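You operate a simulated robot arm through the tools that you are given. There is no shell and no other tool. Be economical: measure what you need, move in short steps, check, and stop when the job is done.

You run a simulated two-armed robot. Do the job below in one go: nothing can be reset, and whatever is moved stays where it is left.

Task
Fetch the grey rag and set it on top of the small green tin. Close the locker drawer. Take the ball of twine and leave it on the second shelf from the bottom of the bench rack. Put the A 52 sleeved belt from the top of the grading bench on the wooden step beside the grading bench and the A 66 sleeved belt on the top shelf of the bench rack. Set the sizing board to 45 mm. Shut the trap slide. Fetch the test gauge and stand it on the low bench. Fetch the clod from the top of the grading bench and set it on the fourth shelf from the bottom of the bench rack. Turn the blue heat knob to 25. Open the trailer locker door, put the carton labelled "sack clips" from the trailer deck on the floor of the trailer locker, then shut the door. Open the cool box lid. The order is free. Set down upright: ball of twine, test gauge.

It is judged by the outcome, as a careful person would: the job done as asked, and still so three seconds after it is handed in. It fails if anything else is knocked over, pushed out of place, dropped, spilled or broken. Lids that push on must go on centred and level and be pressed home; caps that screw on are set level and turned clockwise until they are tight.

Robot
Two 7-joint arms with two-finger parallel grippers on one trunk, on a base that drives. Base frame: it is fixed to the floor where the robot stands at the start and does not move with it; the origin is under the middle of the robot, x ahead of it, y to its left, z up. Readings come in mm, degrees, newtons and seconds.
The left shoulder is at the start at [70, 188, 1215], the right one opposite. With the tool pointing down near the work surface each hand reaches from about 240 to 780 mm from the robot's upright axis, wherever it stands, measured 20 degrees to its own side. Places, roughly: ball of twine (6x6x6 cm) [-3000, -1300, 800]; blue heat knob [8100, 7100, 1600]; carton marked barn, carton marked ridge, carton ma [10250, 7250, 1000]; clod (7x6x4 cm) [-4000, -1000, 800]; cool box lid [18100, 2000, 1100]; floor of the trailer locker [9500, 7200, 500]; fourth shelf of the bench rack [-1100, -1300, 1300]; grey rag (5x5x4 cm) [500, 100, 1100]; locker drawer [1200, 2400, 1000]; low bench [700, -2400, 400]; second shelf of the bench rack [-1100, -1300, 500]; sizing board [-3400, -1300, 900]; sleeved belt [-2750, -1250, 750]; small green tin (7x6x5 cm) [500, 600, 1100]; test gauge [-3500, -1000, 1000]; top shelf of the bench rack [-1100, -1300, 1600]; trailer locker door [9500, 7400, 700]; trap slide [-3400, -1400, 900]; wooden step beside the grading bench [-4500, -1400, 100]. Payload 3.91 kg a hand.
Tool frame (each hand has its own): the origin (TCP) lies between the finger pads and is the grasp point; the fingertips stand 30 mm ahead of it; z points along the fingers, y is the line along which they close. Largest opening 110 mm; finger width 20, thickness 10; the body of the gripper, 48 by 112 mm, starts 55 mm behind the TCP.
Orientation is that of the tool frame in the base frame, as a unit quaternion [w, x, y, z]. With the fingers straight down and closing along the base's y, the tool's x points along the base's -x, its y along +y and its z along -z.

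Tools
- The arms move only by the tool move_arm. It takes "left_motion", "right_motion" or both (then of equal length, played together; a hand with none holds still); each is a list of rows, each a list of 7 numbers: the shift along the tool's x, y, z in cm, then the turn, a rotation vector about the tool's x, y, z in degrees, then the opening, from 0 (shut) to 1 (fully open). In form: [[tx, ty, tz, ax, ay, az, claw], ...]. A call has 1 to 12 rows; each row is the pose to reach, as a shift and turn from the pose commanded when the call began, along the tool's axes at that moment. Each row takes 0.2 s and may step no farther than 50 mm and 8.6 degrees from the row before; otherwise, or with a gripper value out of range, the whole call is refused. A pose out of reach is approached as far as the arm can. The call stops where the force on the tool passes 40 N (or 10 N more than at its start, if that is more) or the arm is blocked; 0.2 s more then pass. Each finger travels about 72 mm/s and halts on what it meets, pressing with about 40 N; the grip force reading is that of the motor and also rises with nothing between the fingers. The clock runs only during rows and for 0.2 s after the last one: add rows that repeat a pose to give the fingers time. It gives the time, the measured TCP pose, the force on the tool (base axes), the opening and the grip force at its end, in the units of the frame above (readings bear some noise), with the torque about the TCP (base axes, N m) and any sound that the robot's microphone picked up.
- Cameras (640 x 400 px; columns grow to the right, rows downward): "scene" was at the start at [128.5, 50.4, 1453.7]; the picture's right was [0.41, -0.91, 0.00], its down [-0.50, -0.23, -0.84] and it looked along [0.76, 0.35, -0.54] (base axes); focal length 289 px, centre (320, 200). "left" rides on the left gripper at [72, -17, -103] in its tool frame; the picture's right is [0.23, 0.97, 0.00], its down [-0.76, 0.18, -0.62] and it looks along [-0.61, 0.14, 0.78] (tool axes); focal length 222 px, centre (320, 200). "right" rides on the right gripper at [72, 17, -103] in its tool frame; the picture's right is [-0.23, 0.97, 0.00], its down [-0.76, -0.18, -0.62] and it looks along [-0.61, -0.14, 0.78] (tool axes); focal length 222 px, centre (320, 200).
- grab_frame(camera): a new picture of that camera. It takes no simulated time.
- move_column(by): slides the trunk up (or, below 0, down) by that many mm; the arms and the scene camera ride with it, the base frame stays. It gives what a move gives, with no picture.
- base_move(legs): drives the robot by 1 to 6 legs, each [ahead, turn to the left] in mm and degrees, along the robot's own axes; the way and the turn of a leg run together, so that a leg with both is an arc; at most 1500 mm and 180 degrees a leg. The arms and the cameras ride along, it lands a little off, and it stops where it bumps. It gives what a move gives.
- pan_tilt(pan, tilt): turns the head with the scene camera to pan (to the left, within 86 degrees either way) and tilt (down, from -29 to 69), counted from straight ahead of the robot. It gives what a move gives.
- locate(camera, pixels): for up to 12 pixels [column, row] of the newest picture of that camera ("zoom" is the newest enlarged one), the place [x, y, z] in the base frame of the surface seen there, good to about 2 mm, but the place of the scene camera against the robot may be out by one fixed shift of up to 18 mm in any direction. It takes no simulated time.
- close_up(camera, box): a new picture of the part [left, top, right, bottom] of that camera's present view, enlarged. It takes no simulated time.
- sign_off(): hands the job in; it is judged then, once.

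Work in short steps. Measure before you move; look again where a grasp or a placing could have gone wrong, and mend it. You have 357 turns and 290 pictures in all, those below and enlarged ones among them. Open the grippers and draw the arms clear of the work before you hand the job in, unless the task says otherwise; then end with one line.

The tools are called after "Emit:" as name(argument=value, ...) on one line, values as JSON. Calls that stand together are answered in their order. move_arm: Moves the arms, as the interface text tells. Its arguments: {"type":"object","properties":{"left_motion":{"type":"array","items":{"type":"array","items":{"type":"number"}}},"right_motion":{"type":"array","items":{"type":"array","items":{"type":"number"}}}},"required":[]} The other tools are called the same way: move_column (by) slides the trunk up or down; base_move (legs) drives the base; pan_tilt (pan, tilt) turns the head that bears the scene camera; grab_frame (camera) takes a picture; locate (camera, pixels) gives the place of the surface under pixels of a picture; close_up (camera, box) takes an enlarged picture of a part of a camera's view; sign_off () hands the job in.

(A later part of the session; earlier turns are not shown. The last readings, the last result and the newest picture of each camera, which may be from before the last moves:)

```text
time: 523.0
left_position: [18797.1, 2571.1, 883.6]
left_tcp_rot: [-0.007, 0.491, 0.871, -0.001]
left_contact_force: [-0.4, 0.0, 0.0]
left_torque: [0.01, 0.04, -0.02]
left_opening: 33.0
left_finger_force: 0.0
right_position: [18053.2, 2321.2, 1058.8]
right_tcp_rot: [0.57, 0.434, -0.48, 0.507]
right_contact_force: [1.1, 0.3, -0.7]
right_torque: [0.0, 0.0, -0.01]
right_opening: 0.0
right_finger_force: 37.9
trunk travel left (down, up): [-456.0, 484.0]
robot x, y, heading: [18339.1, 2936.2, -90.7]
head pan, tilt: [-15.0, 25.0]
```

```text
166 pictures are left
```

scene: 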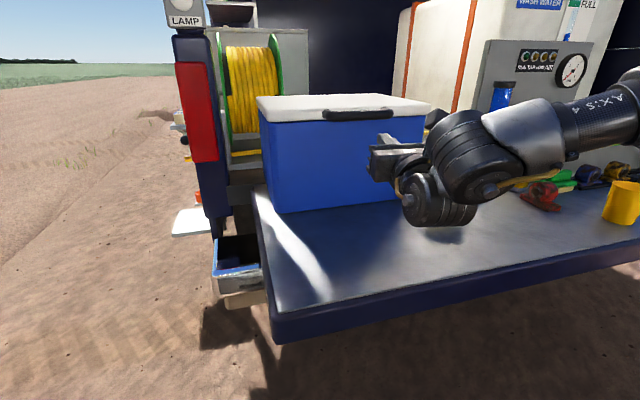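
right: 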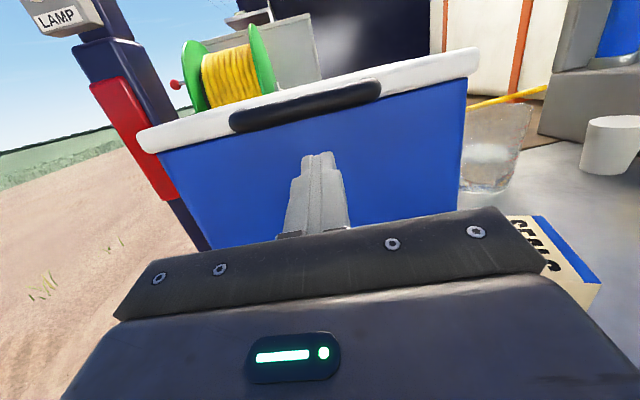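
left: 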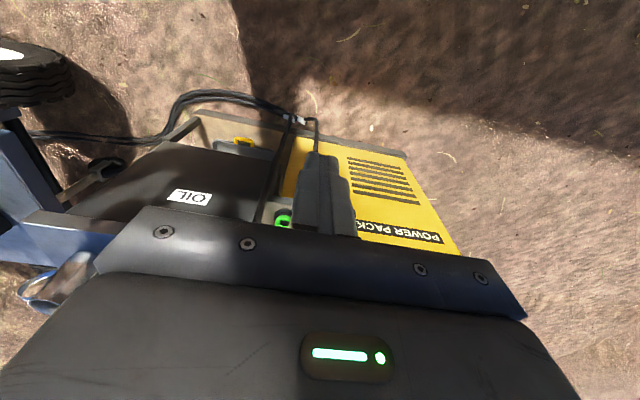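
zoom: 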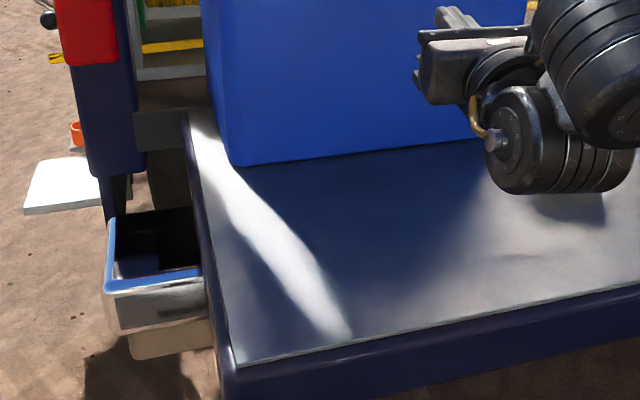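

Emit:
locate(camera="scene", pixels=[[430, 215], [460, 218], [470, 160], [440, 190], [405, 165], [520, 170]])

```text
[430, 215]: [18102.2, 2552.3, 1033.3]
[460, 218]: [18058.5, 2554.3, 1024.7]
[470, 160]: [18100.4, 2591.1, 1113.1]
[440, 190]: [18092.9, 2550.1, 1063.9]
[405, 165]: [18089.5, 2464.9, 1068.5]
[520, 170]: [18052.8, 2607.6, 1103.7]
```

The wrist is well above the tailgate items. I'll drive in 120 mm so the fingers are under the bar, then raise 20 mm to contact.

Emit:
base_move(legs=[[118, 0]])

Emit:
grab_frame(camera="right")

```text
time: 524.2
left_position: [18796.6, 2453.5, 883.0]
left_tcp_rot: [-0.009, 0.49, 0.872, 0.0]
left_contact_force: [-0.1, -0.3, 0.3]
left_torque: [0.0, 0.01, -0.01]
left_opening: 33.2
left_finger_force: 0.1
right_position: [18053.0, 2201.9, 1058.7]
right_tcp_rot: [0.569, 0.434, -0.481, 0.506]
right_contact_force: [-0.1, 0.0, -0.3]
right_torque: [-0.03, 0.0, -0.03]
right_opening: 0.0
right_finger_force: 37.0
trunk travel left (down, up): [-456.0, 484.0]
robot x, y, heading: [18342.2, 2818.9, -90.8]
head pan, tilt: [-15.0, 25.0]
```

```text
165 pictures are left
```

right: 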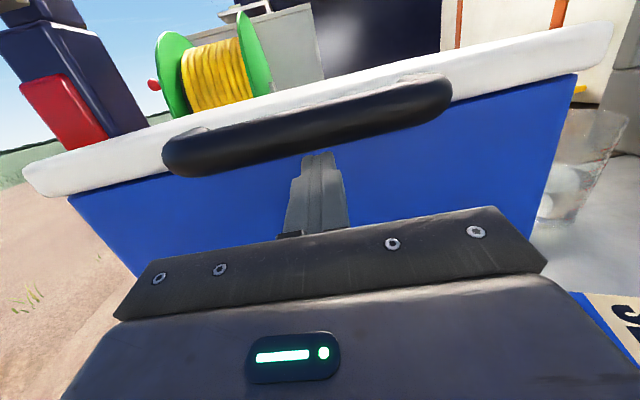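

The fingers are under the bar. I'll lift along the lid's arc to about 40°.

Emit:
move_arm(right_motion=[[1.68, 0, 0.27, 0, 0, 0, 0], [5.77, 0, 1.33, 0, 0, 0, 0], [9.59, -0.12, 3.36, 0, 0, 0, 0], [13.13, -0.31, 5.95, 0, 0, 0, 0], [16.36, -0.58, 9.19, 0, 0, 0, 0], [19.1, -0.91, 12.96, 0, 0, 0, 0]])

Emit:
grab_frame(camera="scene")

Emit:
grab_frame(camera="right")

```text
time: 525.4
left_position: [18796.2, 2456.2, 883.9]
left_tcp_rot: [-0.007, 0.491, 0.871, -0.003]
left_contact_force: [0.4, -1.0, 0.3]
left_torque: [0.05, -0.04, -0.02]
left_opening: 32.9
left_finger_force: 0.1
right_position: [18054.0, 2150.3, 1244.8]
right_tcp_rot: [0.574, 0.423, -0.474, 0.516]
right_contact_force: [1.7, 19.1, 11.9]
right_torque: [-0.54, -0.11, 0.18]
right_opening: 0.1
right_finger_force: 37.6
trunk travel left (down, up): [-456.0, 484.0]
robot x, y, heading: [18346.9, 2826.6, -90.8]
head pan, tilt: [-15.0, 25.0]
stopped in row 6 (right hand): the force on the tool passed its limit (the readings are from after the stop); the commanded pose is now the measured one
```

```text
164 pictures are left
```

scene: 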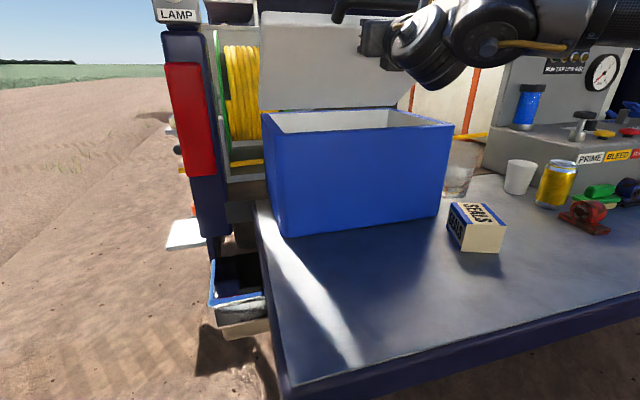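

```text
163 pictures are left
```

right: 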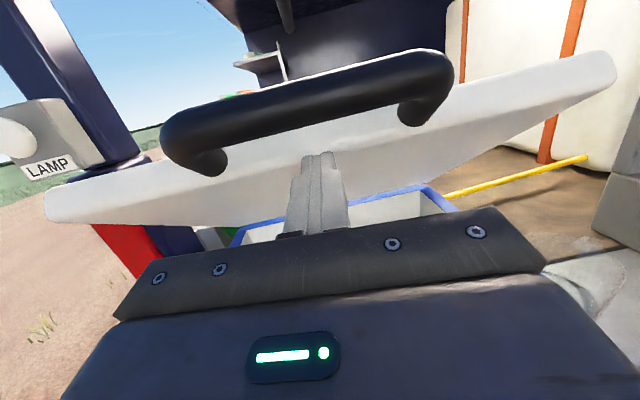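

The lid is rising well, with the fingertips now against its front edge. I'll continue up and back.

Emit:
move_arm(right_motion=[[2.7, -0.16, 1.5, 0, 0, 0, 0], [4.8, -0.43, 4.3, 0, 0, 0, 0], [6.6, -0.75, 7.6, 0, 0, 0, 0], [7.7, -1.1, 11.3, 0, 0, 0, 0], [8.45, -1.5, 15, 0, 0, 0, 0]])

Emit:
grab_frame(camera="scene")

Emit:
grab_frame(camera="right")

```text
time: 526.6
left_position: [18794.8, 2455.6, 883.8]
left_tcp_rot: [-0.008, 0.49, 0.871, -0.002]
left_contact_force: [-0.3, -0.8, -0.9]
left_torque: [-0.01, -0.01, -0.02]
left_opening: 32.9
left_finger_force: 0.0
right_position: [18046.0, 2086.8, 1291.7]
right_tcp_rot: [0.572, 0.428, -0.477, 0.512]
right_contact_force: [0.1, 0.5, -0.2]
right_torque: [0.01, 0.01, -0.01]
right_opening: 0.0
right_finger_force: 37.4
right hand out of reach, approached as far as the arm can: row 3, 4, 5
trunk travel left (down, up): [-456.0, 484.0]
robot x, y, heading: [18343.6, 2817.7, -90.7]
head pan, tilt: [-15.0, 25.0]
```

```text
162 pictures are left
```

scene: 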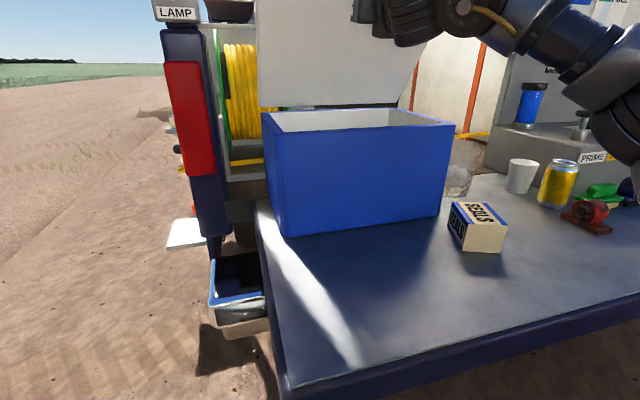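

```text
161 pictures are left
```

right: 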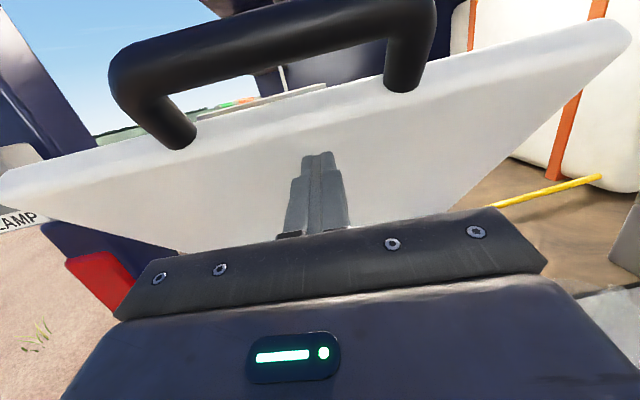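

Emit:
pan_tilt(pan=-15, tilt=5)

Emit:
grab_frame(camera="scene")

Emit:
locate(camera="scene", pixels=[[270, 210], [270, 170], [270, 130], [350, 200], [350, 150], [260, 100], [380, 200]])

```text
time: 527.5
left_position: [18796.4, 2454.9, 883.0]
left_tcp_rot: [-0.009, 0.491, 0.871, -0.001]
left_contact_force: [-0.4, -0.3, 0.0]
left_torque: [0.0, 0.02, 0.02]
left_opening: 32.8
left_finger_force: 0.0
right_position: [18043.7, 2087.8, 1291.9]
right_tcp_rot: [0.571, 0.428, -0.478, 0.511]
right_contact_force: [0.4, 0.1, -0.1]
right_torque: [0.02, -0.03, -0.01]
right_opening: 0.1
right_finger_force: 37.8
trunk travel left (down, up): [-456.0, 484.0]
robot x, y, heading: [18343.5, 2819.4, -90.8]
head pan, tilt: [-15.0, 5.0]
```

```text
160 pictures are left
```

scene: 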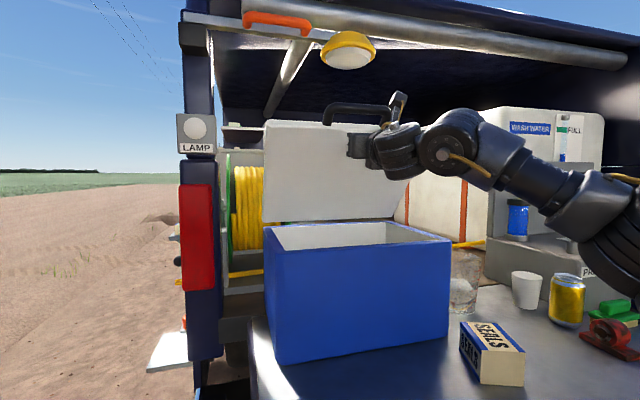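

```text
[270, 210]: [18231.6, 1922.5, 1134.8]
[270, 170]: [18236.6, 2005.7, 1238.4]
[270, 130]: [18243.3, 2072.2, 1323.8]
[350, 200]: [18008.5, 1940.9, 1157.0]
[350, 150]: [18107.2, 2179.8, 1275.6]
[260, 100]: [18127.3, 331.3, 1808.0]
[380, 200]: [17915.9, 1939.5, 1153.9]
```

The lid is at about 52° and apparently holding by itself, and the arm is at its height limit. I'll withdraw 120 mm, lower the arm relative to the trunk while raising the trunk, and see whether the lid stays.

Emit:
base_move(legs=[[-130, 0]])

Emit:
move_arm(right_motion=[[-4, 0, -0.5, 0, 0, 0, 0], [-8, 0, -1, 0, 0, 0, 0], [-12, 0, -1.5, 0, 0, 0, 0], [-16, 0, -2, 0, 0, 0, 0], [-20, 0, -2.5, 0, 0, 0, 0], [-24, 0, -3, 0, 0, 0, 0]])

Emit:
move_column(by=280)

Emit:
grab_frame(camera="scene")

```text
time: 528.8
left_position: [18797.4, 2585.1, 883.6]
left_tcp_rot: [-0.006, 0.491, 0.871, -0.003]
left_contact_force: [0.3, -0.4, 0.0]
left_torque: [-0.05, 0.02, 0.0]
left_opening: 33.1
left_finger_force: 0.0
right_position: [18045.9, 2220.0, 1292.3]
right_tcp_rot: [0.572, 0.428, -0.478, 0.511]
right_contact_force: [-0.5, 0.2, 0.4]
right_torque: [0.01, -0.02, 0.06]
right_opening: 0.2
right_finger_force: 37.6
trunk travel left (down, up): [-456.0, 484.0]
robot x, y, heading: [18345.0, 2955.8, -91.1]
head pan, tilt: [-15.0, 5.0]
```

```text
time: 530.2
left_position: [18798.2, 2584.4, 884.1]
left_tcp_rot: [-0.008, 0.491, 0.871, -0.001]
left_contact_force: [-0.8, 0.1, 0.1]
left_torque: [0.0, -0.01, 0.03]
left_opening: 33.0
left_finger_force: 0.0
right_position: [18044.6, 2205.7, 1049.2]
right_tcp_rot: [0.572, 0.427, -0.478, 0.512]
right_contact_force: [0.4, 0.1, -0.6]
right_torque: [0.01, 0.0, -0.01]
right_opening: 0.1
right_finger_force: 37.6
trunk travel left (down, up): [-456.0, 484.0]
robot x, y, heading: [18340.7, 2950.7, -90.5]
head pan, tilt: [-15.0, 5.0]
```

```text
time: 533.0
left_position: [18798.4, 2585.1, 1163.1]
left_tcp_rot: [-0.007, 0.491, 0.871, -0.002]
left_contact_force: [-0.3, 0.1, 0.0]
left_torque: [0.01, 0.0, 0.0]
left_opening: 33.2
left_finger_force: 0.0
right_position: [18044.9, 2205.0, 1331.0]
right_tcp_rot: [0.571, 0.429, -0.477, 0.512]
right_contact_force: [-0.3, -0.2, -0.1]
right_torque: [-0.01, 0.0, -0.04]
right_opening: 0.5
right_finger_force: 37.9
trunk travel left (down, up): [-736.0, 204.0]
robot x, y, heading: [18340.6, 2951.3, -90.9]
head pan, tilt: [-15.0, 5.0]
```

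```text
159 pictures are left
```

scene: 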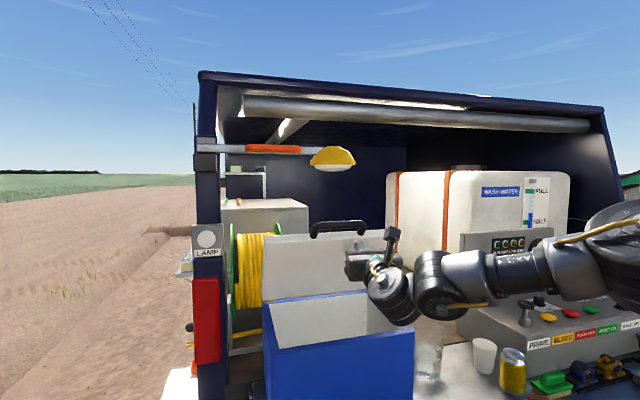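

The lid stays at about 52°, and its underside faces us. I'll lower a bit and push that underside back (−y) with the closed fingertips.

Emit:
move_column(by=-65)

Emit:
base_move(legs=[[130, 0]])

Emit:
move_arm(right_motion=[[-0.4, 0, 3, 0, 0, 0, 0], [-0.8, 0, 6, 0, 0, 0, 0], [-1.2, 0, 9, 0, 0, 0, 0], [-1.6, 0, 12, 0, 0, 0, 0], [-2, 0, 14.5, 0, 0, 0, 0]])

Emit:
grab_frame(camera="scene")

```text
time: 534.0
left_position: [18797.1, 2585.5, 1098.8]
left_tcp_rot: [-0.008, 0.491, 0.871, -0.002]
left_contact_force: [0.1, -0.2, 0.9]
left_torque: [-0.01, -0.01, 0.04]
left_opening: 33.0
left_finger_force: 0.0
right_position: [18045.9, 2205.4, 1264.4]
right_tcp_rot: [0.571, 0.428, -0.478, 0.511]
right_contact_force: [-0.1, 1.2, 0.3]
right_torque: [0.0, -0.01, 0.0]
right_opening: 0.0
right_finger_force: 38.2
trunk travel left (down, up): [-671.0, 269.0]
robot x, y, heading: [18340.3, 2949.4, -90.9]
head pan, tilt: [-15.0, 5.0]
```

```text
time: 535.3
left_position: [18795.7, 2455.9, 1099.2]
left_tcp_rot: [-0.007, 0.492, 0.871, -0.002]
left_contact_force: [0.6, -0.3, 0.4]
left_torque: [-0.01, 0.01, 0.0]
left_opening: 33.1
left_finger_force: 0.0
right_position: [18043.0, 2076.8, 1266.4]
right_tcp_rot: [0.572, 0.428, -0.477, 0.512]
right_contact_force: [-0.5, -0.1, -0.4]
right_torque: [-0.03, -0.02, 0.01]
right_opening: 0.0
right_finger_force: 37.2
trunk travel left (down, up): [-671.0, 269.0]
robot x, y, heading: [18342.8, 2820.9, -91.1]
head pan, tilt: [-15.0, 5.0]
```

```text
time: 536.5
left_position: [18796.3, 2454.2, 1097.2]
left_tcp_rot: [-0.009, 0.49, 0.871, -0.002]
left_contact_force: [0.5, -0.2, -0.4]
left_torque: [0.0, 0.02, 0.05]
left_opening: 33.1
left_finger_force: 0.1
right_position: [18003.1, 1984.1, 1276.6]
right_tcp_rot: [0.572, 0.428, -0.477, 0.512]
right_contact_force: [-1.1, 0.2, 0.0]
right_torque: [0.02, 0.01, 0.01]
right_opening: 0.1
right_finger_force: 37.7
right hand out of reach, approached as far as the arm can: row 3, 4, 5
trunk travel left (down, up): [-671.0, 269.0]
robot x, y, heading: [18343.3, 2823.3, -90.9]
head pan, tilt: [-15.0, 5.0]
```

```text
158 pictures are left
```

scene: 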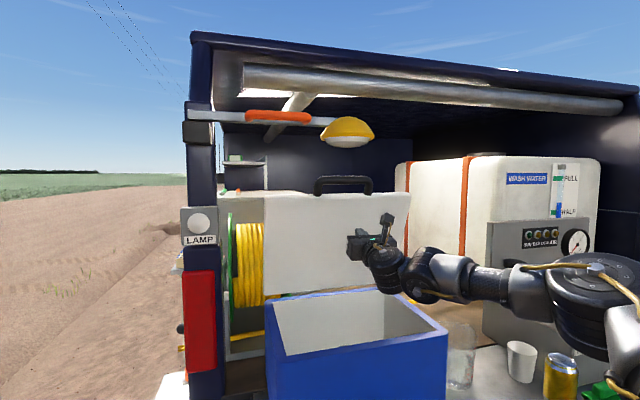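

Emit:
locate(camera="scene", pixels=[[285, 210], [285, 240], [285, 280], [345, 275], [330, 210], [345, 182]])

```text
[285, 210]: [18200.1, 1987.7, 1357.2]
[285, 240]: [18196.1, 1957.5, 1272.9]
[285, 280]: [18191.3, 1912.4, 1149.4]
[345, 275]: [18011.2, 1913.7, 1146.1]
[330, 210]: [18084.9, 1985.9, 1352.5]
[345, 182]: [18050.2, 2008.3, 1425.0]
```

The lid is at about 70°. I'd like more, so I'll check how much room the base has before the bumper.

Emit:
pan_tilt(pan=20, tilt=65)

Emit:
grab_frame(camera="scene")

```text
time: 537.8
left_position: [18795.7, 2455.4, 1097.7]
left_tcp_rot: [-0.007, 0.491, 0.871, -0.001]
left_contact_force: [-0.4, -0.9, 0.7]
left_torque: [0.03, 0.01, 0.03]
left_opening: 33.1
left_finger_force: 0.2
right_position: [18003.3, 1982.9, 1277.5]
right_tcp_rot: [0.571, 0.428, -0.478, 0.512]
right_contact_force: [-0.5, -0.3, 0.1]
right_torque: [-0.01, 0.01, 0.0]
right_opening: 0.0
right_finger_force: 38.4
trunk travel left (down, up): [-671.0, 269.0]
robot x, y, heading: [18339.7, 2819.9, -90.9]
head pan, tilt: [20.0, 65.0]
```

```text
157 pictures are left
```

scene: 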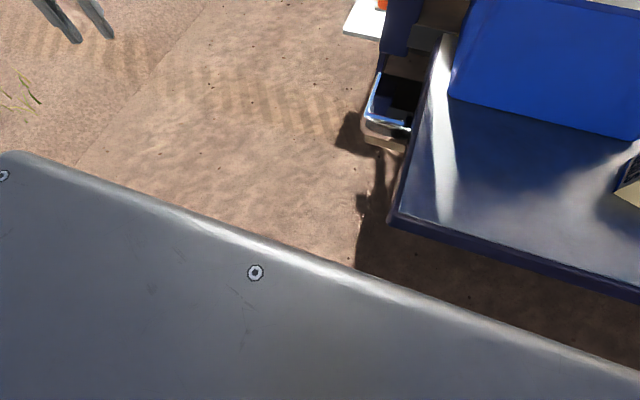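

There's a visible gap ahead of the robot's plate and the bumper lies well under the tailgate. I'll nudge the base 35 mm forward to push the lid further.

Emit:
base_move(legs=[[35, 0]])

Emit:
move_arm(right_motion=[[0, 0, 1, 0, 0, 0, 0], [0, -1, 2, 0, 0, 0, 0], [0, -2, 3, 0, 0, 0, 0]])

Emit:
pan_tilt(pan=-15, tilt=5)

Emit:
grab_frame(camera="scene")

Emit:
locate(camera="scene", pixels=[[285, 210], [285, 240], [285, 280], [345, 275], [330, 210], [345, 182]])

```text
time: 538.7
left_position: [18795.4, 2425.4, 1101.2]
left_tcp_rot: [-0.006, 0.491, 0.871, -0.003]
left_contact_force: [0.5, 0.2, 0.5]
left_torque: [-0.04, 0.01, 0.0]
left_opening: 32.9
left_finger_force: 0.1
right_position: [18003.5, 1955.0, 1282.4]
right_tcp_rot: [0.572, 0.427, -0.476, 0.513]
right_contact_force: [-0.4, -0.2, -0.4]
right_torque: [0.04, 0.02, -0.02]
right_opening: 0.0
right_finger_force: 38.0
trunk travel left (down, up): [-671.0, 269.0]
robot x, y, heading: [18340.4, 2785.1, -90.8]
head pan, tilt: [20.0, 65.0]
```

```text
time: 539.5
left_position: [18795.6, 2419.0, 1099.4]
left_tcp_rot: [-0.008, 0.49, 0.872, -0.001]
left_contact_force: [-0.1, 0.0, 0.9]
left_torque: [0.03, -0.01, 0.02]
left_opening: 33.0
left_finger_force: 0.1
right_position: [18001.2, 1947.1, 1282.1]
right_tcp_rot: [0.572, 0.427, -0.477, 0.512]
right_contact_force: [-0.1, 0.0, -0.3]
right_torque: [0.0, 0.0, -0.01]
right_opening: 0.0
right_finger_force: 38.0
right hand out of reach, approached as far as the arm can: row 1, 2, 3
trunk travel left (down, up): [-671.0, 269.0]
robot x, y, heading: [18341.9, 2788.8, -90.7]
head pan, tilt: [20.0, 65.0]
```

```text
time: 540.8
left_position: [18795.0, 2421.0, 1098.1]
left_tcp_rot: [-0.007, 0.491, 0.871, -0.002]
left_contact_force: [-0.1, -0.2, 0.0]
left_torque: [0.02, 0.01, 0.0]
left_opening: 32.8
left_finger_force: 0.0
right_position: [18001.9, 1947.3, 1283.7]
right_tcp_rot: [0.572, 0.428, -0.477, 0.512]
right_contact_force: [0.0, 0.1, 0.1]
right_torque: [0.04, -0.01, -0.01]
right_opening: 0.0
right_finger_force: 37.7
trunk travel left (down, up): [-671.0, 269.0]
robot x, y, heading: [18341.2, 2787.0, -90.7]
head pan, tilt: [-15.0, 5.0]
```

```text
156 pictures are left
```

scene: 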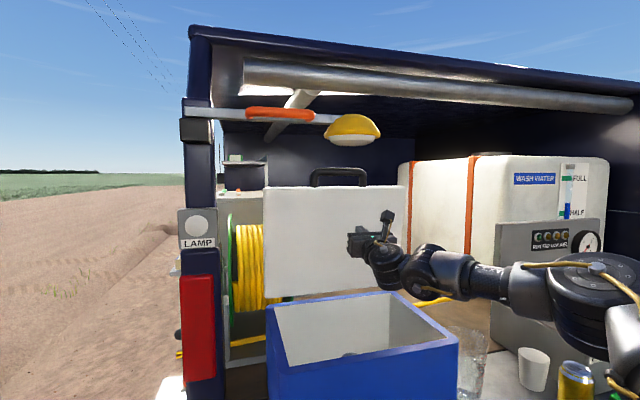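

```text
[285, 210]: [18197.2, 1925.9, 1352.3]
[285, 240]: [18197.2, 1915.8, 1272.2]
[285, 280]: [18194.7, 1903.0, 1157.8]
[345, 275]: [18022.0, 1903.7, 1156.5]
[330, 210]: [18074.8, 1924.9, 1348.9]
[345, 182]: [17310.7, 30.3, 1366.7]
```

The lid is at about 83°. Turning the base 5° left swings the hand another ~28 mm back without moving closer.

Emit:
base_move(legs=[[0, 5]])

Emit:
grab_frame(camera="scene")

Emit:
locate(camera="scene", pixels=[[310, 215], [310, 240], [310, 280], [345, 275], [340, 215]])

```text
time: 541.7
left_position: [18822.5, 2460.3, 1100.1]
left_tcp_rot: [-0.006, 0.453, 0.891, -0.002]
left_contact_force: [0.4, -0.7, 0.7]
left_torque: [0.01, -0.02, 0.0]
left_opening: 33.1
left_finger_force: 0.0
right_position: [18073.4, 1921.2, 1283.2]
right_tcp_rot: [0.548, 0.448, -0.459, 0.536]
right_contact_force: [0.1, -0.6, 0.5]
right_torque: [-0.02, 0.0, 0.03]
right_opening: 0.1
right_finger_force: 37.6
trunk travel left (down, up): [-671.0, 269.0]
robot x, y, heading: [18341.8, 2789.9, -86.0]
head pan, tilt: [-15.0, 5.0]
```

```text
155 pictures are left
```

scene: 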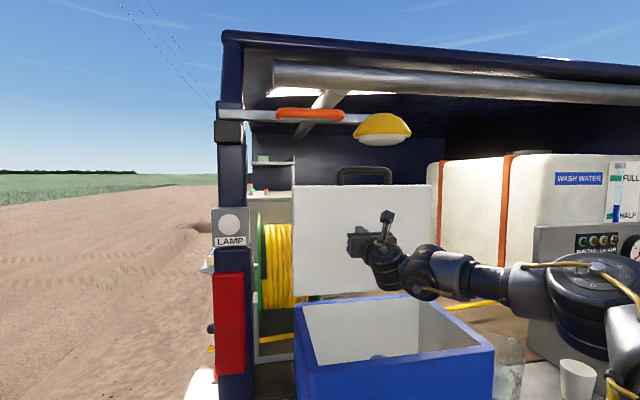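

```text
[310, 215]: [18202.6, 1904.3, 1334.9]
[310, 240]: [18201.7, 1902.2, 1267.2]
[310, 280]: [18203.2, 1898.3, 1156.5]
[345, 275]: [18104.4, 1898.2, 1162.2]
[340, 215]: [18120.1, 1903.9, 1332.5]
```

The lid stands at about 88° and holds. I'll back away and check it stays.

Emit:
base_move(legs=[[-1100, 0]])

Emit:
close_up(camera="scene", box=[230, 100, 500, 300])

```text
time: 547.3
left_position: [18740.6, 3568.3, 1098.2]
left_tcp_rot: [-0.008, 0.44, 0.898, -0.001]
left_contact_force: [-0.2, 0.0, 0.4]
left_torque: [-0.05, -0.01, 0.0]
left_opening: 32.9
left_finger_force: 0.0
right_position: [18005.0, 3009.9, 1283.2]
right_tcp_rot: [0.542, 0.454, -0.453, 0.543]
right_contact_force: [0.5, -0.5, -0.2]
right_torque: [-0.02, -0.01, -0.02]
right_opening: 0.0
right_finger_force: 38.0
trunk travel left (down, up): [-671.0, 269.0]
robot x, y, heading: [18248.3, 3883.0, -84.4]
head pan, tilt: [-15.0, 5.0]
```

```text
2.00 times, centred on (365, 200) of scene
```

zoom: 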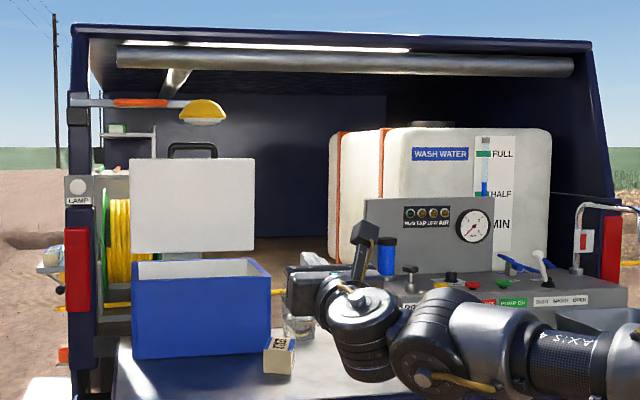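

The lid stays open. Before the long drive west, I'll fold the right hand to point down and retract it.

Emit:
move_arm(right_motion=[[0, 0, -3.3, 0, -8.2, 0, 0.2], [0, 0, -6.6, 0, -16.4, 0, 0.2], [0, 0, -9.9, 0, -24.6, 0, 0.2], [0, 0, -13.2, 0, -32.8, 0, 0.2], [0, 0, -16.5, 0, -41, 0, 0.2], [0, 0, -19.8, 0, -49.2, 0, 0.2], [0, 0, -23, 0, -57.4, 0, 0.2], [0, 0, -26.2, 0, -65.6, 0, 0.2], [0, 0, -29.4, 0, -73.8, 0, 0.2], [0, 0, -32.6, 0, -82, 0, 0.2], [0, 0, -35.8, 0, -90.2, 0, 0.2], [0, 0, -39, 0, -98.4, 0, 0.2]])

Emit:
base_move(legs=[[0, -140], [1500, 0], [1500, 0], [1500, 0], [1500, 0], [800, 0]])

```text
time: 549.9
left_position: [18739.2, 3569.5, 1098.6]
left_tcp_rot: [-0.008, 0.441, 0.897, -0.003]
left_contact_force: [-0.3, -0.3, -0.6]
left_torque: [-0.02, 0.0, -0.01]
left_opening: 33.0
left_finger_force: 0.1
right_position: [17998.7, 3402.6, 1207.7]
right_tcp_rot: [0.01, 0.709, -0.705, 0.013]
right_contact_force: [0.6, 0.7, 0.5]
right_torque: [0.02, 0.0, -0.01]
right_opening: 22.2
right_finger_force: 0.1
right hand out of reach, approached as far as the arm can: row 12
trunk travel left (down, up): [-671.0, 269.0]
robot x, y, heading: [18245.9, 3883.5, -84.5]
head pan, tilt: [-15.0, 5.0]
```

```text
time: 588.2
left_position: [12680.0, 8426.7, 1098.9]
left_tcp_rot: [-0.006, 0.996, -0.085, 0.006]
left_contact_force: [0.4, -0.2, 0.3]
left_torque: [-0.01, 0.0, -0.03]
left_opening: 33.2
left_finger_force: 0.0
right_position: [13112.0, 9051.4, 1207.0]
right_tcp_rot: [-0.016, 0.401, 0.916, 0.005]
right_contact_force: [0.2, 0.5, 0.1]
right_torque: [0.03, 0.02, 0.03]
right_opening: 21.9
right_finger_force: 0.0
trunk travel left (down, up): [-671.0, 269.0]
robot x, y, heading: [13250.9, 8526.2, 138.2]
head pan, tilt: [-15.0, 5.0]
```

Emit:
base_move(legs=[[0, 41.8], [1500, 0], [1500, 0], [1500, 0], [1500, 0], [1500, 0]])

Emit:
base_move(legs=[[1500, 0], [200, 0], [0, 54], [1500, 0], [1500, 0], [1500, 0]])

```text
time: 625.7
left_position: [5400.5, 7951.0, 1098.3]
left_tcp_rot: [-0.007, 0.956, 0.295, 0.004]
left_contact_force: [0.1, -0.4, 0.8]
left_torque: [-0.05, 0.0, -0.03]
left_opening: 33.3
left_finger_force: 0.1
right_position: [5275.0, 8700.0, 1207.8]
right_tcp_rot: [-0.017, 0.028, 0.999, 0.0]
right_contact_force: [-0.4, -0.5, 0.8]
right_torque: [-0.01, 0.01, -0.02]
right_opening: 21.9
right_finger_force: 0.0
trunk travel left (down, up): [-671.0, 269.0]
robot x, y, heading: [5741.3, 8423.8, -177.7]
head pan, tilt: [-15.0, 5.0]
```

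```text
time: 657.9
left_position: [1813.4, 3996.5, 1098.0]
left_tcp_rot: [-0.009, 0.709, 0.705, 0.0]
left_contact_force: [-0.7, -0.4, -0.3]
left_torque: [-0.01, 0.0, 0.0]
left_opening: 33.3
left_finger_force: 0.1
right_position: [1125.9, 4320.0, 1206.9]
right_tcp_rot: [-0.014, -0.439, 0.898, -0.009]
right_contact_force: [-0.7, -0.5, 1.1]
right_torque: [0.03, -0.01, 0.0]
right_opening: 21.8
right_finger_force: 0.0
trunk travel left (down, up): [-671.0, 269.0]
robot x, y, heading: [1619.8, 4548.5, -122.2]
head pan, tilt: [-15.0, 5.0]
```

Emit:
base_move(legs=[[0, -51.2], [1500, 0], [1500, 0], [1250, 0], [0, 83], [1500, 0]])

Emit:
pan_tilt(pan=-5, tilt=12)

Emit:
grab_frame(camera="scene")

```text
time: 691.1
left_position: [-2092.0, 2209.0, 1098.5]
left_tcp_rot: [-0.008, 0.472, 0.881, -0.002]
left_contact_force: [-0.6, 0.8, -0.3]
left_torque: [0.03, 0.02, 0.0]
left_opening: 32.7
left_finger_force: 0.1
right_position: [-2842.6, 2094.2, 1206.5]
right_tcp_rot: [-0.012, -0.683, 0.73, -0.013]
right_contact_force: [-0.7, -0.1, -0.6]
right_torque: [0.0, -0.02, 0.02]
right_opening: 22.0
right_finger_force: 0.1
trunk travel left (down, up): [-671.0, 269.0]
robot x, y, heading: [-2558.8, 2556.2, -88.7]
head pan, tilt: [-15.0, 5.0]
```

```text
time: 691.8
left_position: [-2091.7, 2209.4, 1099.3]
left_tcp_rot: [-0.008, 0.473, 0.881, -0.002]
left_contact_force: [0.4, 0.4, 0.1]
left_torque: [-0.04, 0.02, 0.0]
left_opening: 33.2
left_finger_force: 0.0
right_position: [-2842.8, 2093.3, 1207.0]
right_tcp_rot: [-0.012, -0.684, 0.73, -0.014]
right_contact_force: [-0.1, -0.7, -0.2]
right_torque: [-0.03, 0.01, 0.01]
right_opening: 22.0
right_finger_force: 0.1
trunk travel left (down, up): [-671.0, 269.0]
robot x, y, heading: [-2560.7, 2556.0, -88.6]
head pan, tilt: [-5.0, 12.0]
```

```text
153 pictures are left
```

scene: 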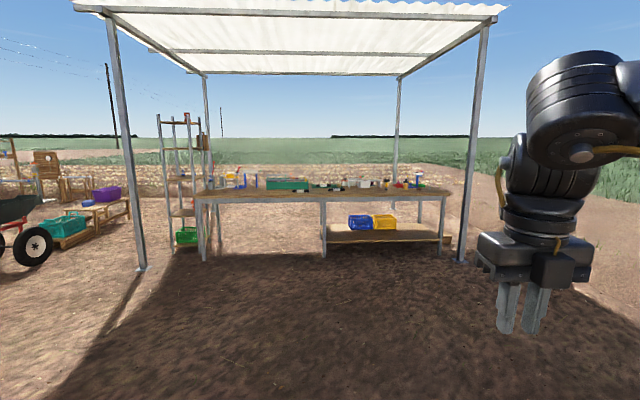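

Emit:
locate(camera="scene", pixels=[[142, 266], [461, 260], [205, 200], [440, 198], [325, 202], [204, 255], [444, 248], [187, 240], [175, 125], [290, 185], [370, 222], [445, 240]])

Emit:
close_up(camera="scene", box=[140, 105, 480, 275])

```text
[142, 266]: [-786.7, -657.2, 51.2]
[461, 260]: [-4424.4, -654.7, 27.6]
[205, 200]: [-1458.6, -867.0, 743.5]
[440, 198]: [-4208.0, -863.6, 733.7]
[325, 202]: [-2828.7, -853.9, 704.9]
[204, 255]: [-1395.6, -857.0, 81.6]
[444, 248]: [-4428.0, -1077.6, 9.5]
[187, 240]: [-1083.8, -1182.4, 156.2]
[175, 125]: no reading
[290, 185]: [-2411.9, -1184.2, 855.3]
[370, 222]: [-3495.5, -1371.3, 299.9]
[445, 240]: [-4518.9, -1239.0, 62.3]
```

```text
1.88 times, centred on (310, 190) of scene
```

zoom: 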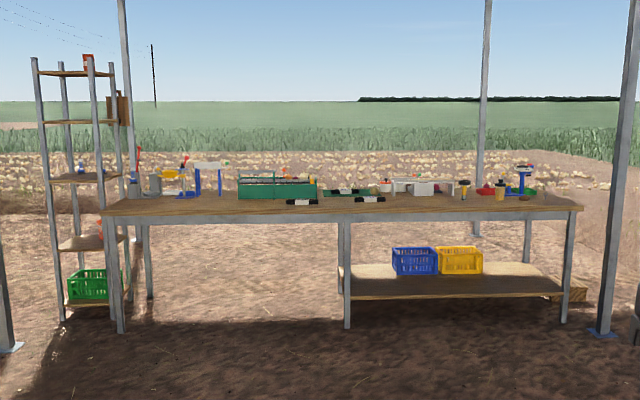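

The grading bench spans x −4250…−1430, its front edge y≈−855. I'll drive to about (−3000,−250) and look at the bench top.

Emit:
base_move(legs=[[1500, -9], [1350, 9]])

Emit:
pan_tilt(pan=0, tilt=28)

Emit:
grab_frame(camera="scene")

```text
time: 705.5
left_position: [-2237.5, -621.2, 1097.9]
left_tcp_rot: [-0.008, 0.474, 0.88, -0.002]
left_contact_force: [0.0, 0.9, 0.4]
left_torque: [-0.01, 0.01, 0.02]
left_opening: 32.9
left_finger_force: 0.1
right_position: [-2990.8, -732.4, 1208.5]
right_tcp_rot: [-0.011, -0.681, 0.732, -0.014]
right_contact_force: [-0.1, -1.2, 0.4]
right_torque: [0.01, 0.0, 0.02]
right_opening: 22.1
right_finger_force: 0.0
trunk travel left (down, up): [-671.0, 269.0]
robot x, y, heading: [-2707.1, -271.3, -88.5]
head pan, tilt: [-5.0, 12.0]
```

```text
time: 706.3
left_position: [-2237.9, -621.3, 1097.8]
left_tcp_rot: [-0.008, 0.474, 0.881, -0.002]
left_contact_force: [-0.7, -0.6, 0.2]
left_torque: [0.02, 0.01, 0.02]
left_opening: 32.9
left_finger_force: 0.0
right_position: [-2990.5, -732.0, 1208.2]
right_tcp_rot: [-0.012, -0.681, 0.732, -0.013]
right_contact_force: [0.5, 0.5, 0.1]
right_torque: [-0.02, -0.01, 0.03]
right_opening: 21.9
right_finger_force: 0.0
trunk travel left (down, up): [-671.0, 269.0]
robot x, y, heading: [-2705.3, -274.9, -88.6]
head pan, tilt: [0.0, 28.0]
```

```text
151 pictures are left
```

scene: 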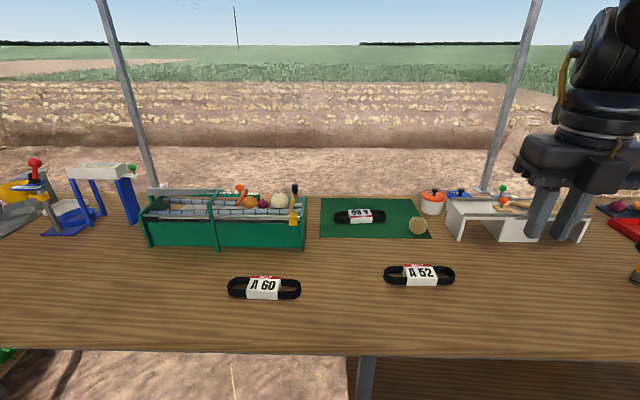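

Emit:
close_up(camera="scene", box=[310, 180, 470, 295])

Emit:
locate(camera="scene", pixels=[[418, 273], [390, 274], [448, 274], [361, 216], [338, 215], [383, 215], [418, 226], [418, 218], [265, 288], [320, 260], [400, 340]])

```text
3.48 times, centred on (390, 238) of scene
```

zoom: 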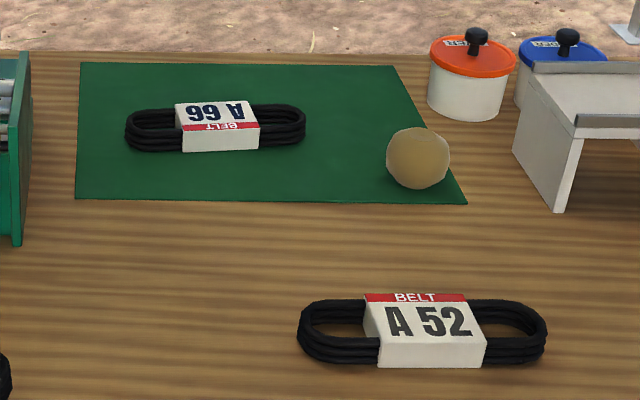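

```text
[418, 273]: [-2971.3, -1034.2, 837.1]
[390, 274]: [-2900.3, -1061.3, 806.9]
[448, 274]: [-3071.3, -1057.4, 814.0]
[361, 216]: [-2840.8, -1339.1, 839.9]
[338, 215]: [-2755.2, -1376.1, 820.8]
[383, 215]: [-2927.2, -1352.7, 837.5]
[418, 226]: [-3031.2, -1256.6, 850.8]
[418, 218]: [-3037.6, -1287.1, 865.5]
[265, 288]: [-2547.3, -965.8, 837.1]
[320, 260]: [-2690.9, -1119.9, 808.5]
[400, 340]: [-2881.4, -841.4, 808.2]
```

The labels are clear: A 52 at (−2971,−1034), A 66 on the green mat at (−2841,−1345), twine at (−3033,−1270), bench top z≈800. I'll yaw the right hand so its closing axis runs along y, and drive 200 mm closer.

Emit:
move_arm(right_motion=[[0, 0, 0, 0, 0, -8.2, 0.6], [0, 0, 0, 0, 0, -16.4, 0.9], [0, 0, 0, 0, 0, -24.6, 0.9], [0, 0, 0, 0, 0, -32.8, 0.9], [0, 0, 0, 0, 0, -41, 0.9], [0, 0, 0, 0, 0, -49.2, 0.9], [0, 0, 0, 0, 0, -57.4, 0.9], [0, 0, 0, 0, 0, -65.6, 0.9], [0, 0, 0, 0, 0, -73.8, 0.9], [0, 0, 0, 0, 0, -82, 0.9], [0, 0, 0, 0, 0, -90, 0.9]])

Emit:
base_move(legs=[[200, -1.4]])

Emit:
grab_frame(camera="right")

```text
time: 708.7
left_position: [-2238.2, -621.1, 1098.9]
left_tcp_rot: [-0.008, 0.475, 0.88, -0.001]
left_contact_force: [-0.3, -0.3, -0.3]
left_torque: [0.0, -0.03, 0.03]
left_opening: 33.0
left_finger_force: 0.1
right_position: [-2990.4, -732.1, 1207.3]
right_tcp_rot: [0.018, 0.999, -0.035, 0.001]
right_contact_force: [-0.6, 0.1, 0.4]
right_torque: [-0.02, 0.01, -0.02]
right_opening: 98.8
right_finger_force: 0.0
trunk travel left (down, up): [-671.0, 269.0]
robot x, y, heading: [-2706.2, -271.7, -88.9]
head pan, tilt: [0.0, 28.0]
```

```text
time: 710.3
left_position: [-2246.5, -832.9, 1098.6]
left_tcp_rot: [-0.007, 0.486, 0.874, -0.002]
left_contact_force: [-0.6, -1.1, 0.3]
left_torque: [-0.01, -0.02, 0.0]
left_opening: 32.9
left_finger_force: 0.1
right_position: [-3000.9, -923.1, 1207.8]
right_tcp_rot: [0.017, 0.999, -0.05, 0.001]
right_contact_force: [0.3, 0.3, -0.3]
right_torque: [0.01, -0.01, 0.02]
right_opening: 98.9
right_finger_force: 0.0
trunk travel left (down, up): [-671.0, 269.0]
robot x, y, heading: [-2702.1, -470.0, -90.0]
head pan, tilt: [0.0, 28.0]
```

```text
149 pictures are left
```

right: 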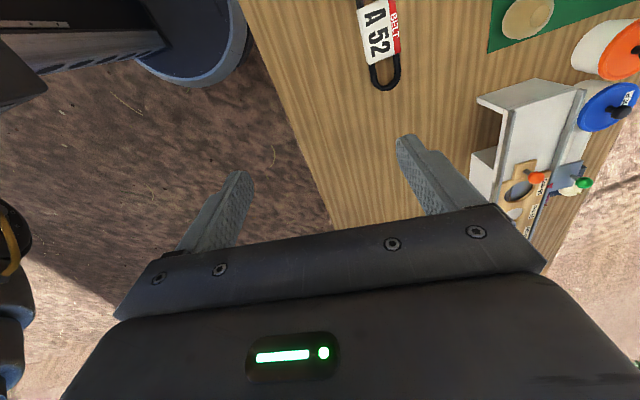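

Emit:
locate(camera="right", pixels=[[380, 35], [372, 10], [388, 55], [395, 25], [363, 35], [530, 20], [240, 30], [180, 85], [330, 220], [300, 130]])

```text
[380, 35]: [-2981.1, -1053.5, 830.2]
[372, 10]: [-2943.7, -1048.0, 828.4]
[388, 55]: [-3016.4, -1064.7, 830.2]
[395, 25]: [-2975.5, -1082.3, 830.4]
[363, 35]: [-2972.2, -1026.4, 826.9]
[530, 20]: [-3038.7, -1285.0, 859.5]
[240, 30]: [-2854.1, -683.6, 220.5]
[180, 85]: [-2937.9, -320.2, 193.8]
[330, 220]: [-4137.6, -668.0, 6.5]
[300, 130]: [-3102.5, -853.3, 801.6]
```

A 52's sleeve centre is (−2980,−1054), top z 830, 56 mm wide in y. I'll go over it and come down to 30 mm above.

Emit:
move_arm(right_motion=[[1.1, 3.8, 2.5, 0.7, 0, -2, 0.9], [2.3, 7.6, 5, 1.4, 0, -4, 0.9], [3.4, 11.5, 7.5, 2, 0, -5.7, 0.9], [3.4, 11.5, 12, 2, 0, -5.7, 0.9], [3.4, 11.5, 16.5, 2, 0, -5.7, 0.9], [3.4, 11.5, 21, 2, 0, -5.7, 0.9], [3.4, 11.5, 25.5, 2, 0, -5.7, 0.9], [3.4, 11.5, 30, 2, 0, -5.7, 0.9], [3.4, 11.5, 33, 2, 0, -5.7, 0.9]])

Emit:
grab_frame(camera="right")

```text
time: 712.3
left_position: [-2247.7, -832.8, 1098.5]
left_tcp_rot: [-0.007, 0.485, 0.874, -0.002]
left_contact_force: [-0.2, 0.8, 0.2]
left_torque: [0.01, 0.03, 0.01]
left_opening: 32.9
left_finger_force: 0.2
right_position: [-3012.1, -1017.2, 908.8]
right_tcp_rot: [0.001, 1.0, 0.0, 0.002]
right_contact_force: [-0.9, 0.7, 0.2]
right_torque: [0.01, 0.0, 0.03]
right_opening: 99.0
right_finger_force: 0.2
right hand out of reach, approached as far as the arm can: row 1, 2, 3, 4, 5, 6, 7, 8, 9
trunk travel left (down, up): [-671.0, 269.0]
robot x, y, heading: [-2702.8, -467.6, -90.3]
head pan, tilt: [0.0, 28.0]
```

```text
148 pictures are left
```

right: 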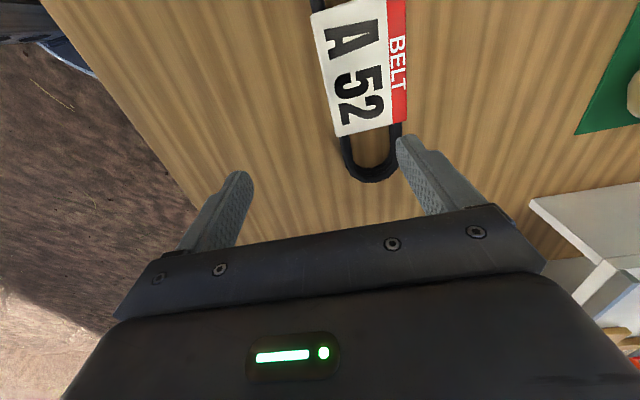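

The yaw is limiting again. I'll raise the hand and re-stand with the base turned 30° left (heading −60), which gives the wrist more room at the same hand orientation.

Emit:
move_arm(right_motion=[[0, -3, -4, 0, 0, 0, 0.9], [0, -6, -8, 0, 0, 0, 0.9], [0, -8, -12, 0, 0, 0, 0.9]])

Emit:
base_move(legs=[[0, -90], [240, 0], [0, 120]])

Emit:
move_arm(right_motion=[[0, 0, 0, 0, 0, 8, 0.9], [0, 0, 0, 0, 0, 16, 0.9], [0, 0, 0, 0, 0, 24, 0.9], [0, 0, 0, 0, 0, 30, 0.9]])

Emit:
grab_frame(camera="right")

```text
time: 713.1
left_position: [-2246.1, -831.4, 1099.2]
left_tcp_rot: [-0.008, 0.487, 0.874, -0.002]
left_contact_force: [0.9, 0.0, -0.8]
left_torque: [0.0, -0.02, -0.01]
left_opening: 32.9
left_finger_force: 0.1
right_position: [-3012.3, -936.0, 1031.4]
right_tcp_rot: [0.0, 1.0, 0.0, 0.0]
right_contact_force: [-0.4, 0.0, 0.8]
right_torque: [0.0, 0.02, -0.02]
right_opening: 99.1
right_finger_force: 0.0
trunk travel left (down, up): [-671.0, 269.0]
robot x, y, heading: [-2703.5, -470.9, -90.4]
head pan, tilt: [0.0, 28.0]
```

```text
time: 723.7
left_position: [-2368.3, -561.9, 1098.3]
left_tcp_rot: [-0.008, 0.251, 0.968, -0.003]
left_contact_force: [0.1, -0.6, 0.2]
left_torque: [0.0, 0.01, 0.04]
left_opening: 32.5
left_finger_force: 0.1
right_position: [-2986.6, -1025.4, 1030.4]
right_tcp_rot: [0.0, 0.968, 0.251, 0.001]
right_contact_force: [-0.4, -0.2, 0.3]
right_torque: [0.03, -0.01, -0.01]
right_opening: 99.1
right_finger_force: 0.1
trunk travel left (down, up): [-671.0, 269.0]
robot x, y, heading: [-2945.4, -469.4, -61.0]
head pan, tilt: [0.0, 28.0]
```

```text
time: 724.7
left_position: [-2368.0, -562.6, 1099.8]
left_tcp_rot: [-0.007, 0.251, 0.968, -0.004]
left_contact_force: [-0.9, -0.8, -0.1]
left_torque: [0.03, 0.02, 0.01]
left_opening: 33.0
left_finger_force: 0.1
right_position: [-2987.3, -1025.4, 1031.8]
right_tcp_rot: [0.0, 1.0, -0.009, 0.001]
right_contact_force: [-0.4, 0.2, 0.6]
right_torque: [0.05, 0.03, 0.0]
right_opening: 98.9
right_finger_force: 0.1
trunk travel left (down, up): [-671.0, 269.0]
robot x, y, heading: [-2943.9, -467.5, -61.5]
head pan, tilt: [0.0, 28.0]
```

```text
147 pictures are left
```

right: 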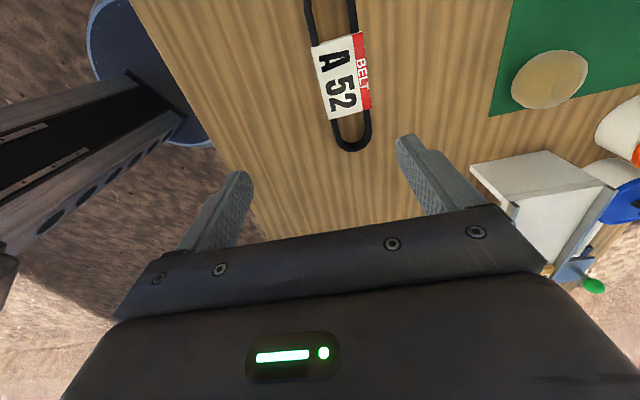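

Emit:
locate(camera="right", pixels=[[340, 75], [325, 80], [358, 70], [335, 50], [345, 105], [352, 140], [280, 120]])

```text
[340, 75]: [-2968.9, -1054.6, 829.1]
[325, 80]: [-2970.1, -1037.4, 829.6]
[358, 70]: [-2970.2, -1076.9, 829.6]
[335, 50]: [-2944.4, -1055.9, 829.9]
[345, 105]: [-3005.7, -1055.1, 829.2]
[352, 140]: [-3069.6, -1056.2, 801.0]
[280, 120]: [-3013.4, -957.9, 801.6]
```

Emit:
move_arm(right_motion=[[0.6, 1.5, 3, 0, 0, 0, 0.9], [1.2, 3.1, 6, 0, 0, 0, 0.9], [1.2, 3.1, 10.5, 0, 0, 0, 0.9], [1.2, 3.1, 15, 0, 0, 0, 0.9], [1.2, 3.1, 17, 0, 0, 0, 0.9], [1.2, 3.1, 19.6, 0, 0, 0, 0.9]])

Emit:
grab_frame(camera="right")

```text
time: 726.1
left_position: [-2368.6, -562.7, 1098.9]
left_tcp_rot: [-0.008, 0.251, 0.968, -0.003]
left_contact_force: [-0.7, -0.1, 0.3]
left_torque: [-0.02, -0.05, -0.04]
left_opening: 32.8
left_finger_force: 0.0
right_position: [-2984.4, -1055.5, 843.6]
right_tcp_rot: [0.001, 1.0, -0.008, 0.002]
right_contact_force: [-0.1, 0.4, -0.4]
right_torque: [0.01, 0.01, -0.01]
right_opening: 99.2
right_finger_force: 0.1
right hand out of reach, approached as far as the arm can: row 6
trunk travel left (down, up): [-671.0, 269.0]
robot x, y, heading: [-2946.3, -466.2, -61.1]
head pan, tilt: [0.0, 28.0]
```

```text
146 pictures are left
```

right: 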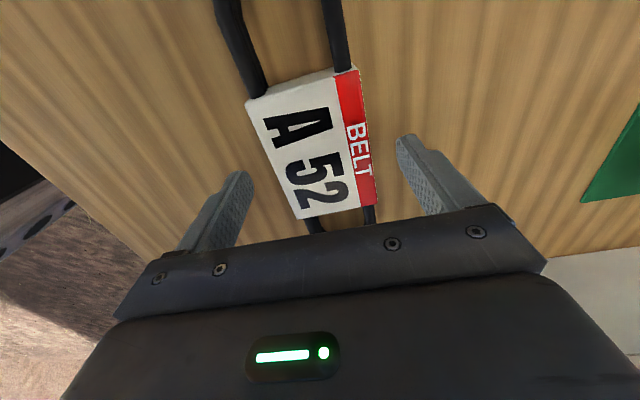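

I'll use the trunk for the last 9 mm, then close.

Emit:
move_column(by=-9)

Emit:
move_arm(right_motion=[[0, 0, 0, 0, 0, 0, 0.6], [0, 0, 0, 0, 0, 0, 0.4], [0, 0, 0, 0, 0, 0, 0.3], [0, 0, 0, 0, 0, 0, 0.3]])

Emit:
move_column(by=200)

Emit:
grab_frame(camera="right")

```text
time: 726.7
left_position: [-2368.9, -563.0, 1089.7]
left_tcp_rot: [-0.007, 0.251, 0.968, -0.002]
left_contact_force: [0.6, -0.5, 0.9]
left_torque: [0.02, 0.01, -0.02]
left_opening: 33.0
left_finger_force: 0.1
right_position: [-2984.8, -1055.5, 836.1]
right_tcp_rot: [0.0, 1.0, -0.008, 0.001]
right_contact_force: [-0.3, 0.8, 0.4]
right_torque: [0.02, -0.04, 0.0]
right_opening: 98.8
right_finger_force: 0.0
trunk travel left (down, up): [-662.0, 278.0]
robot x, y, heading: [-2942.8, -466.9, -61.0]
head pan, tilt: [0.0, 28.0]
```

```text
time: 727.7
left_position: [-2368.0, -562.3, 1090.2]
left_tcp_rot: [-0.007, 0.252, 0.968, -0.004]
left_contact_force: [0.5, 0.7, -0.4]
left_torque: [0.02, -0.02, -0.01]
left_opening: 32.9
left_finger_force: 0.0
right_position: [-2984.1, -1055.1, 835.5]
right_tcp_rot: [0.001, 1.0, -0.008, 0.001]
right_contact_force: [0.9, -0.6, 1.1]
right_torque: [-0.06, 0.06, 0.08]
right_opening: 59.4
right_finger_force: 40.0
trunk travel left (down, up): [-662.0, 278.0]
robot x, y, heading: [-2942.6, -465.1, -61.2]
head pan, tilt: [0.0, 28.0]
```

```text
time: 729.9
left_position: [-2369.6, -563.5, 1290.6]
left_tcp_rot: [-0.007, 0.251, 0.968, -0.004]
left_contact_force: [0.1, -0.1, 0.6]
left_torque: [-0.02, -0.03, 0.02]
left_opening: 32.9
left_finger_force: 0.1
right_position: [-2984.4, -1054.1, 1035.9]
right_tcp_rot: [0.0, 1.0, -0.009, 0.001]
right_contact_force: [-0.2, -0.2, -1.8]
right_torque: [0.02, 0.02, 0.0]
right_opening: 59.5
right_finger_force: 39.5
trunk travel left (down, up): [-862.0, 78.0]
robot x, y, heading: [-2948.4, -470.2, -61.1]
head pan, tilt: [0.0, 28.0]
```

```text
145 pictures are left
```

right: 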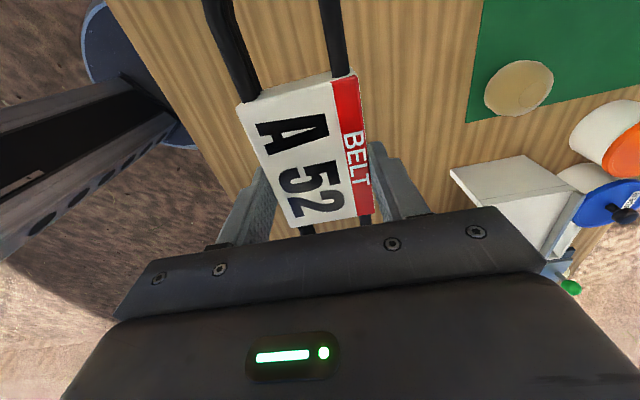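

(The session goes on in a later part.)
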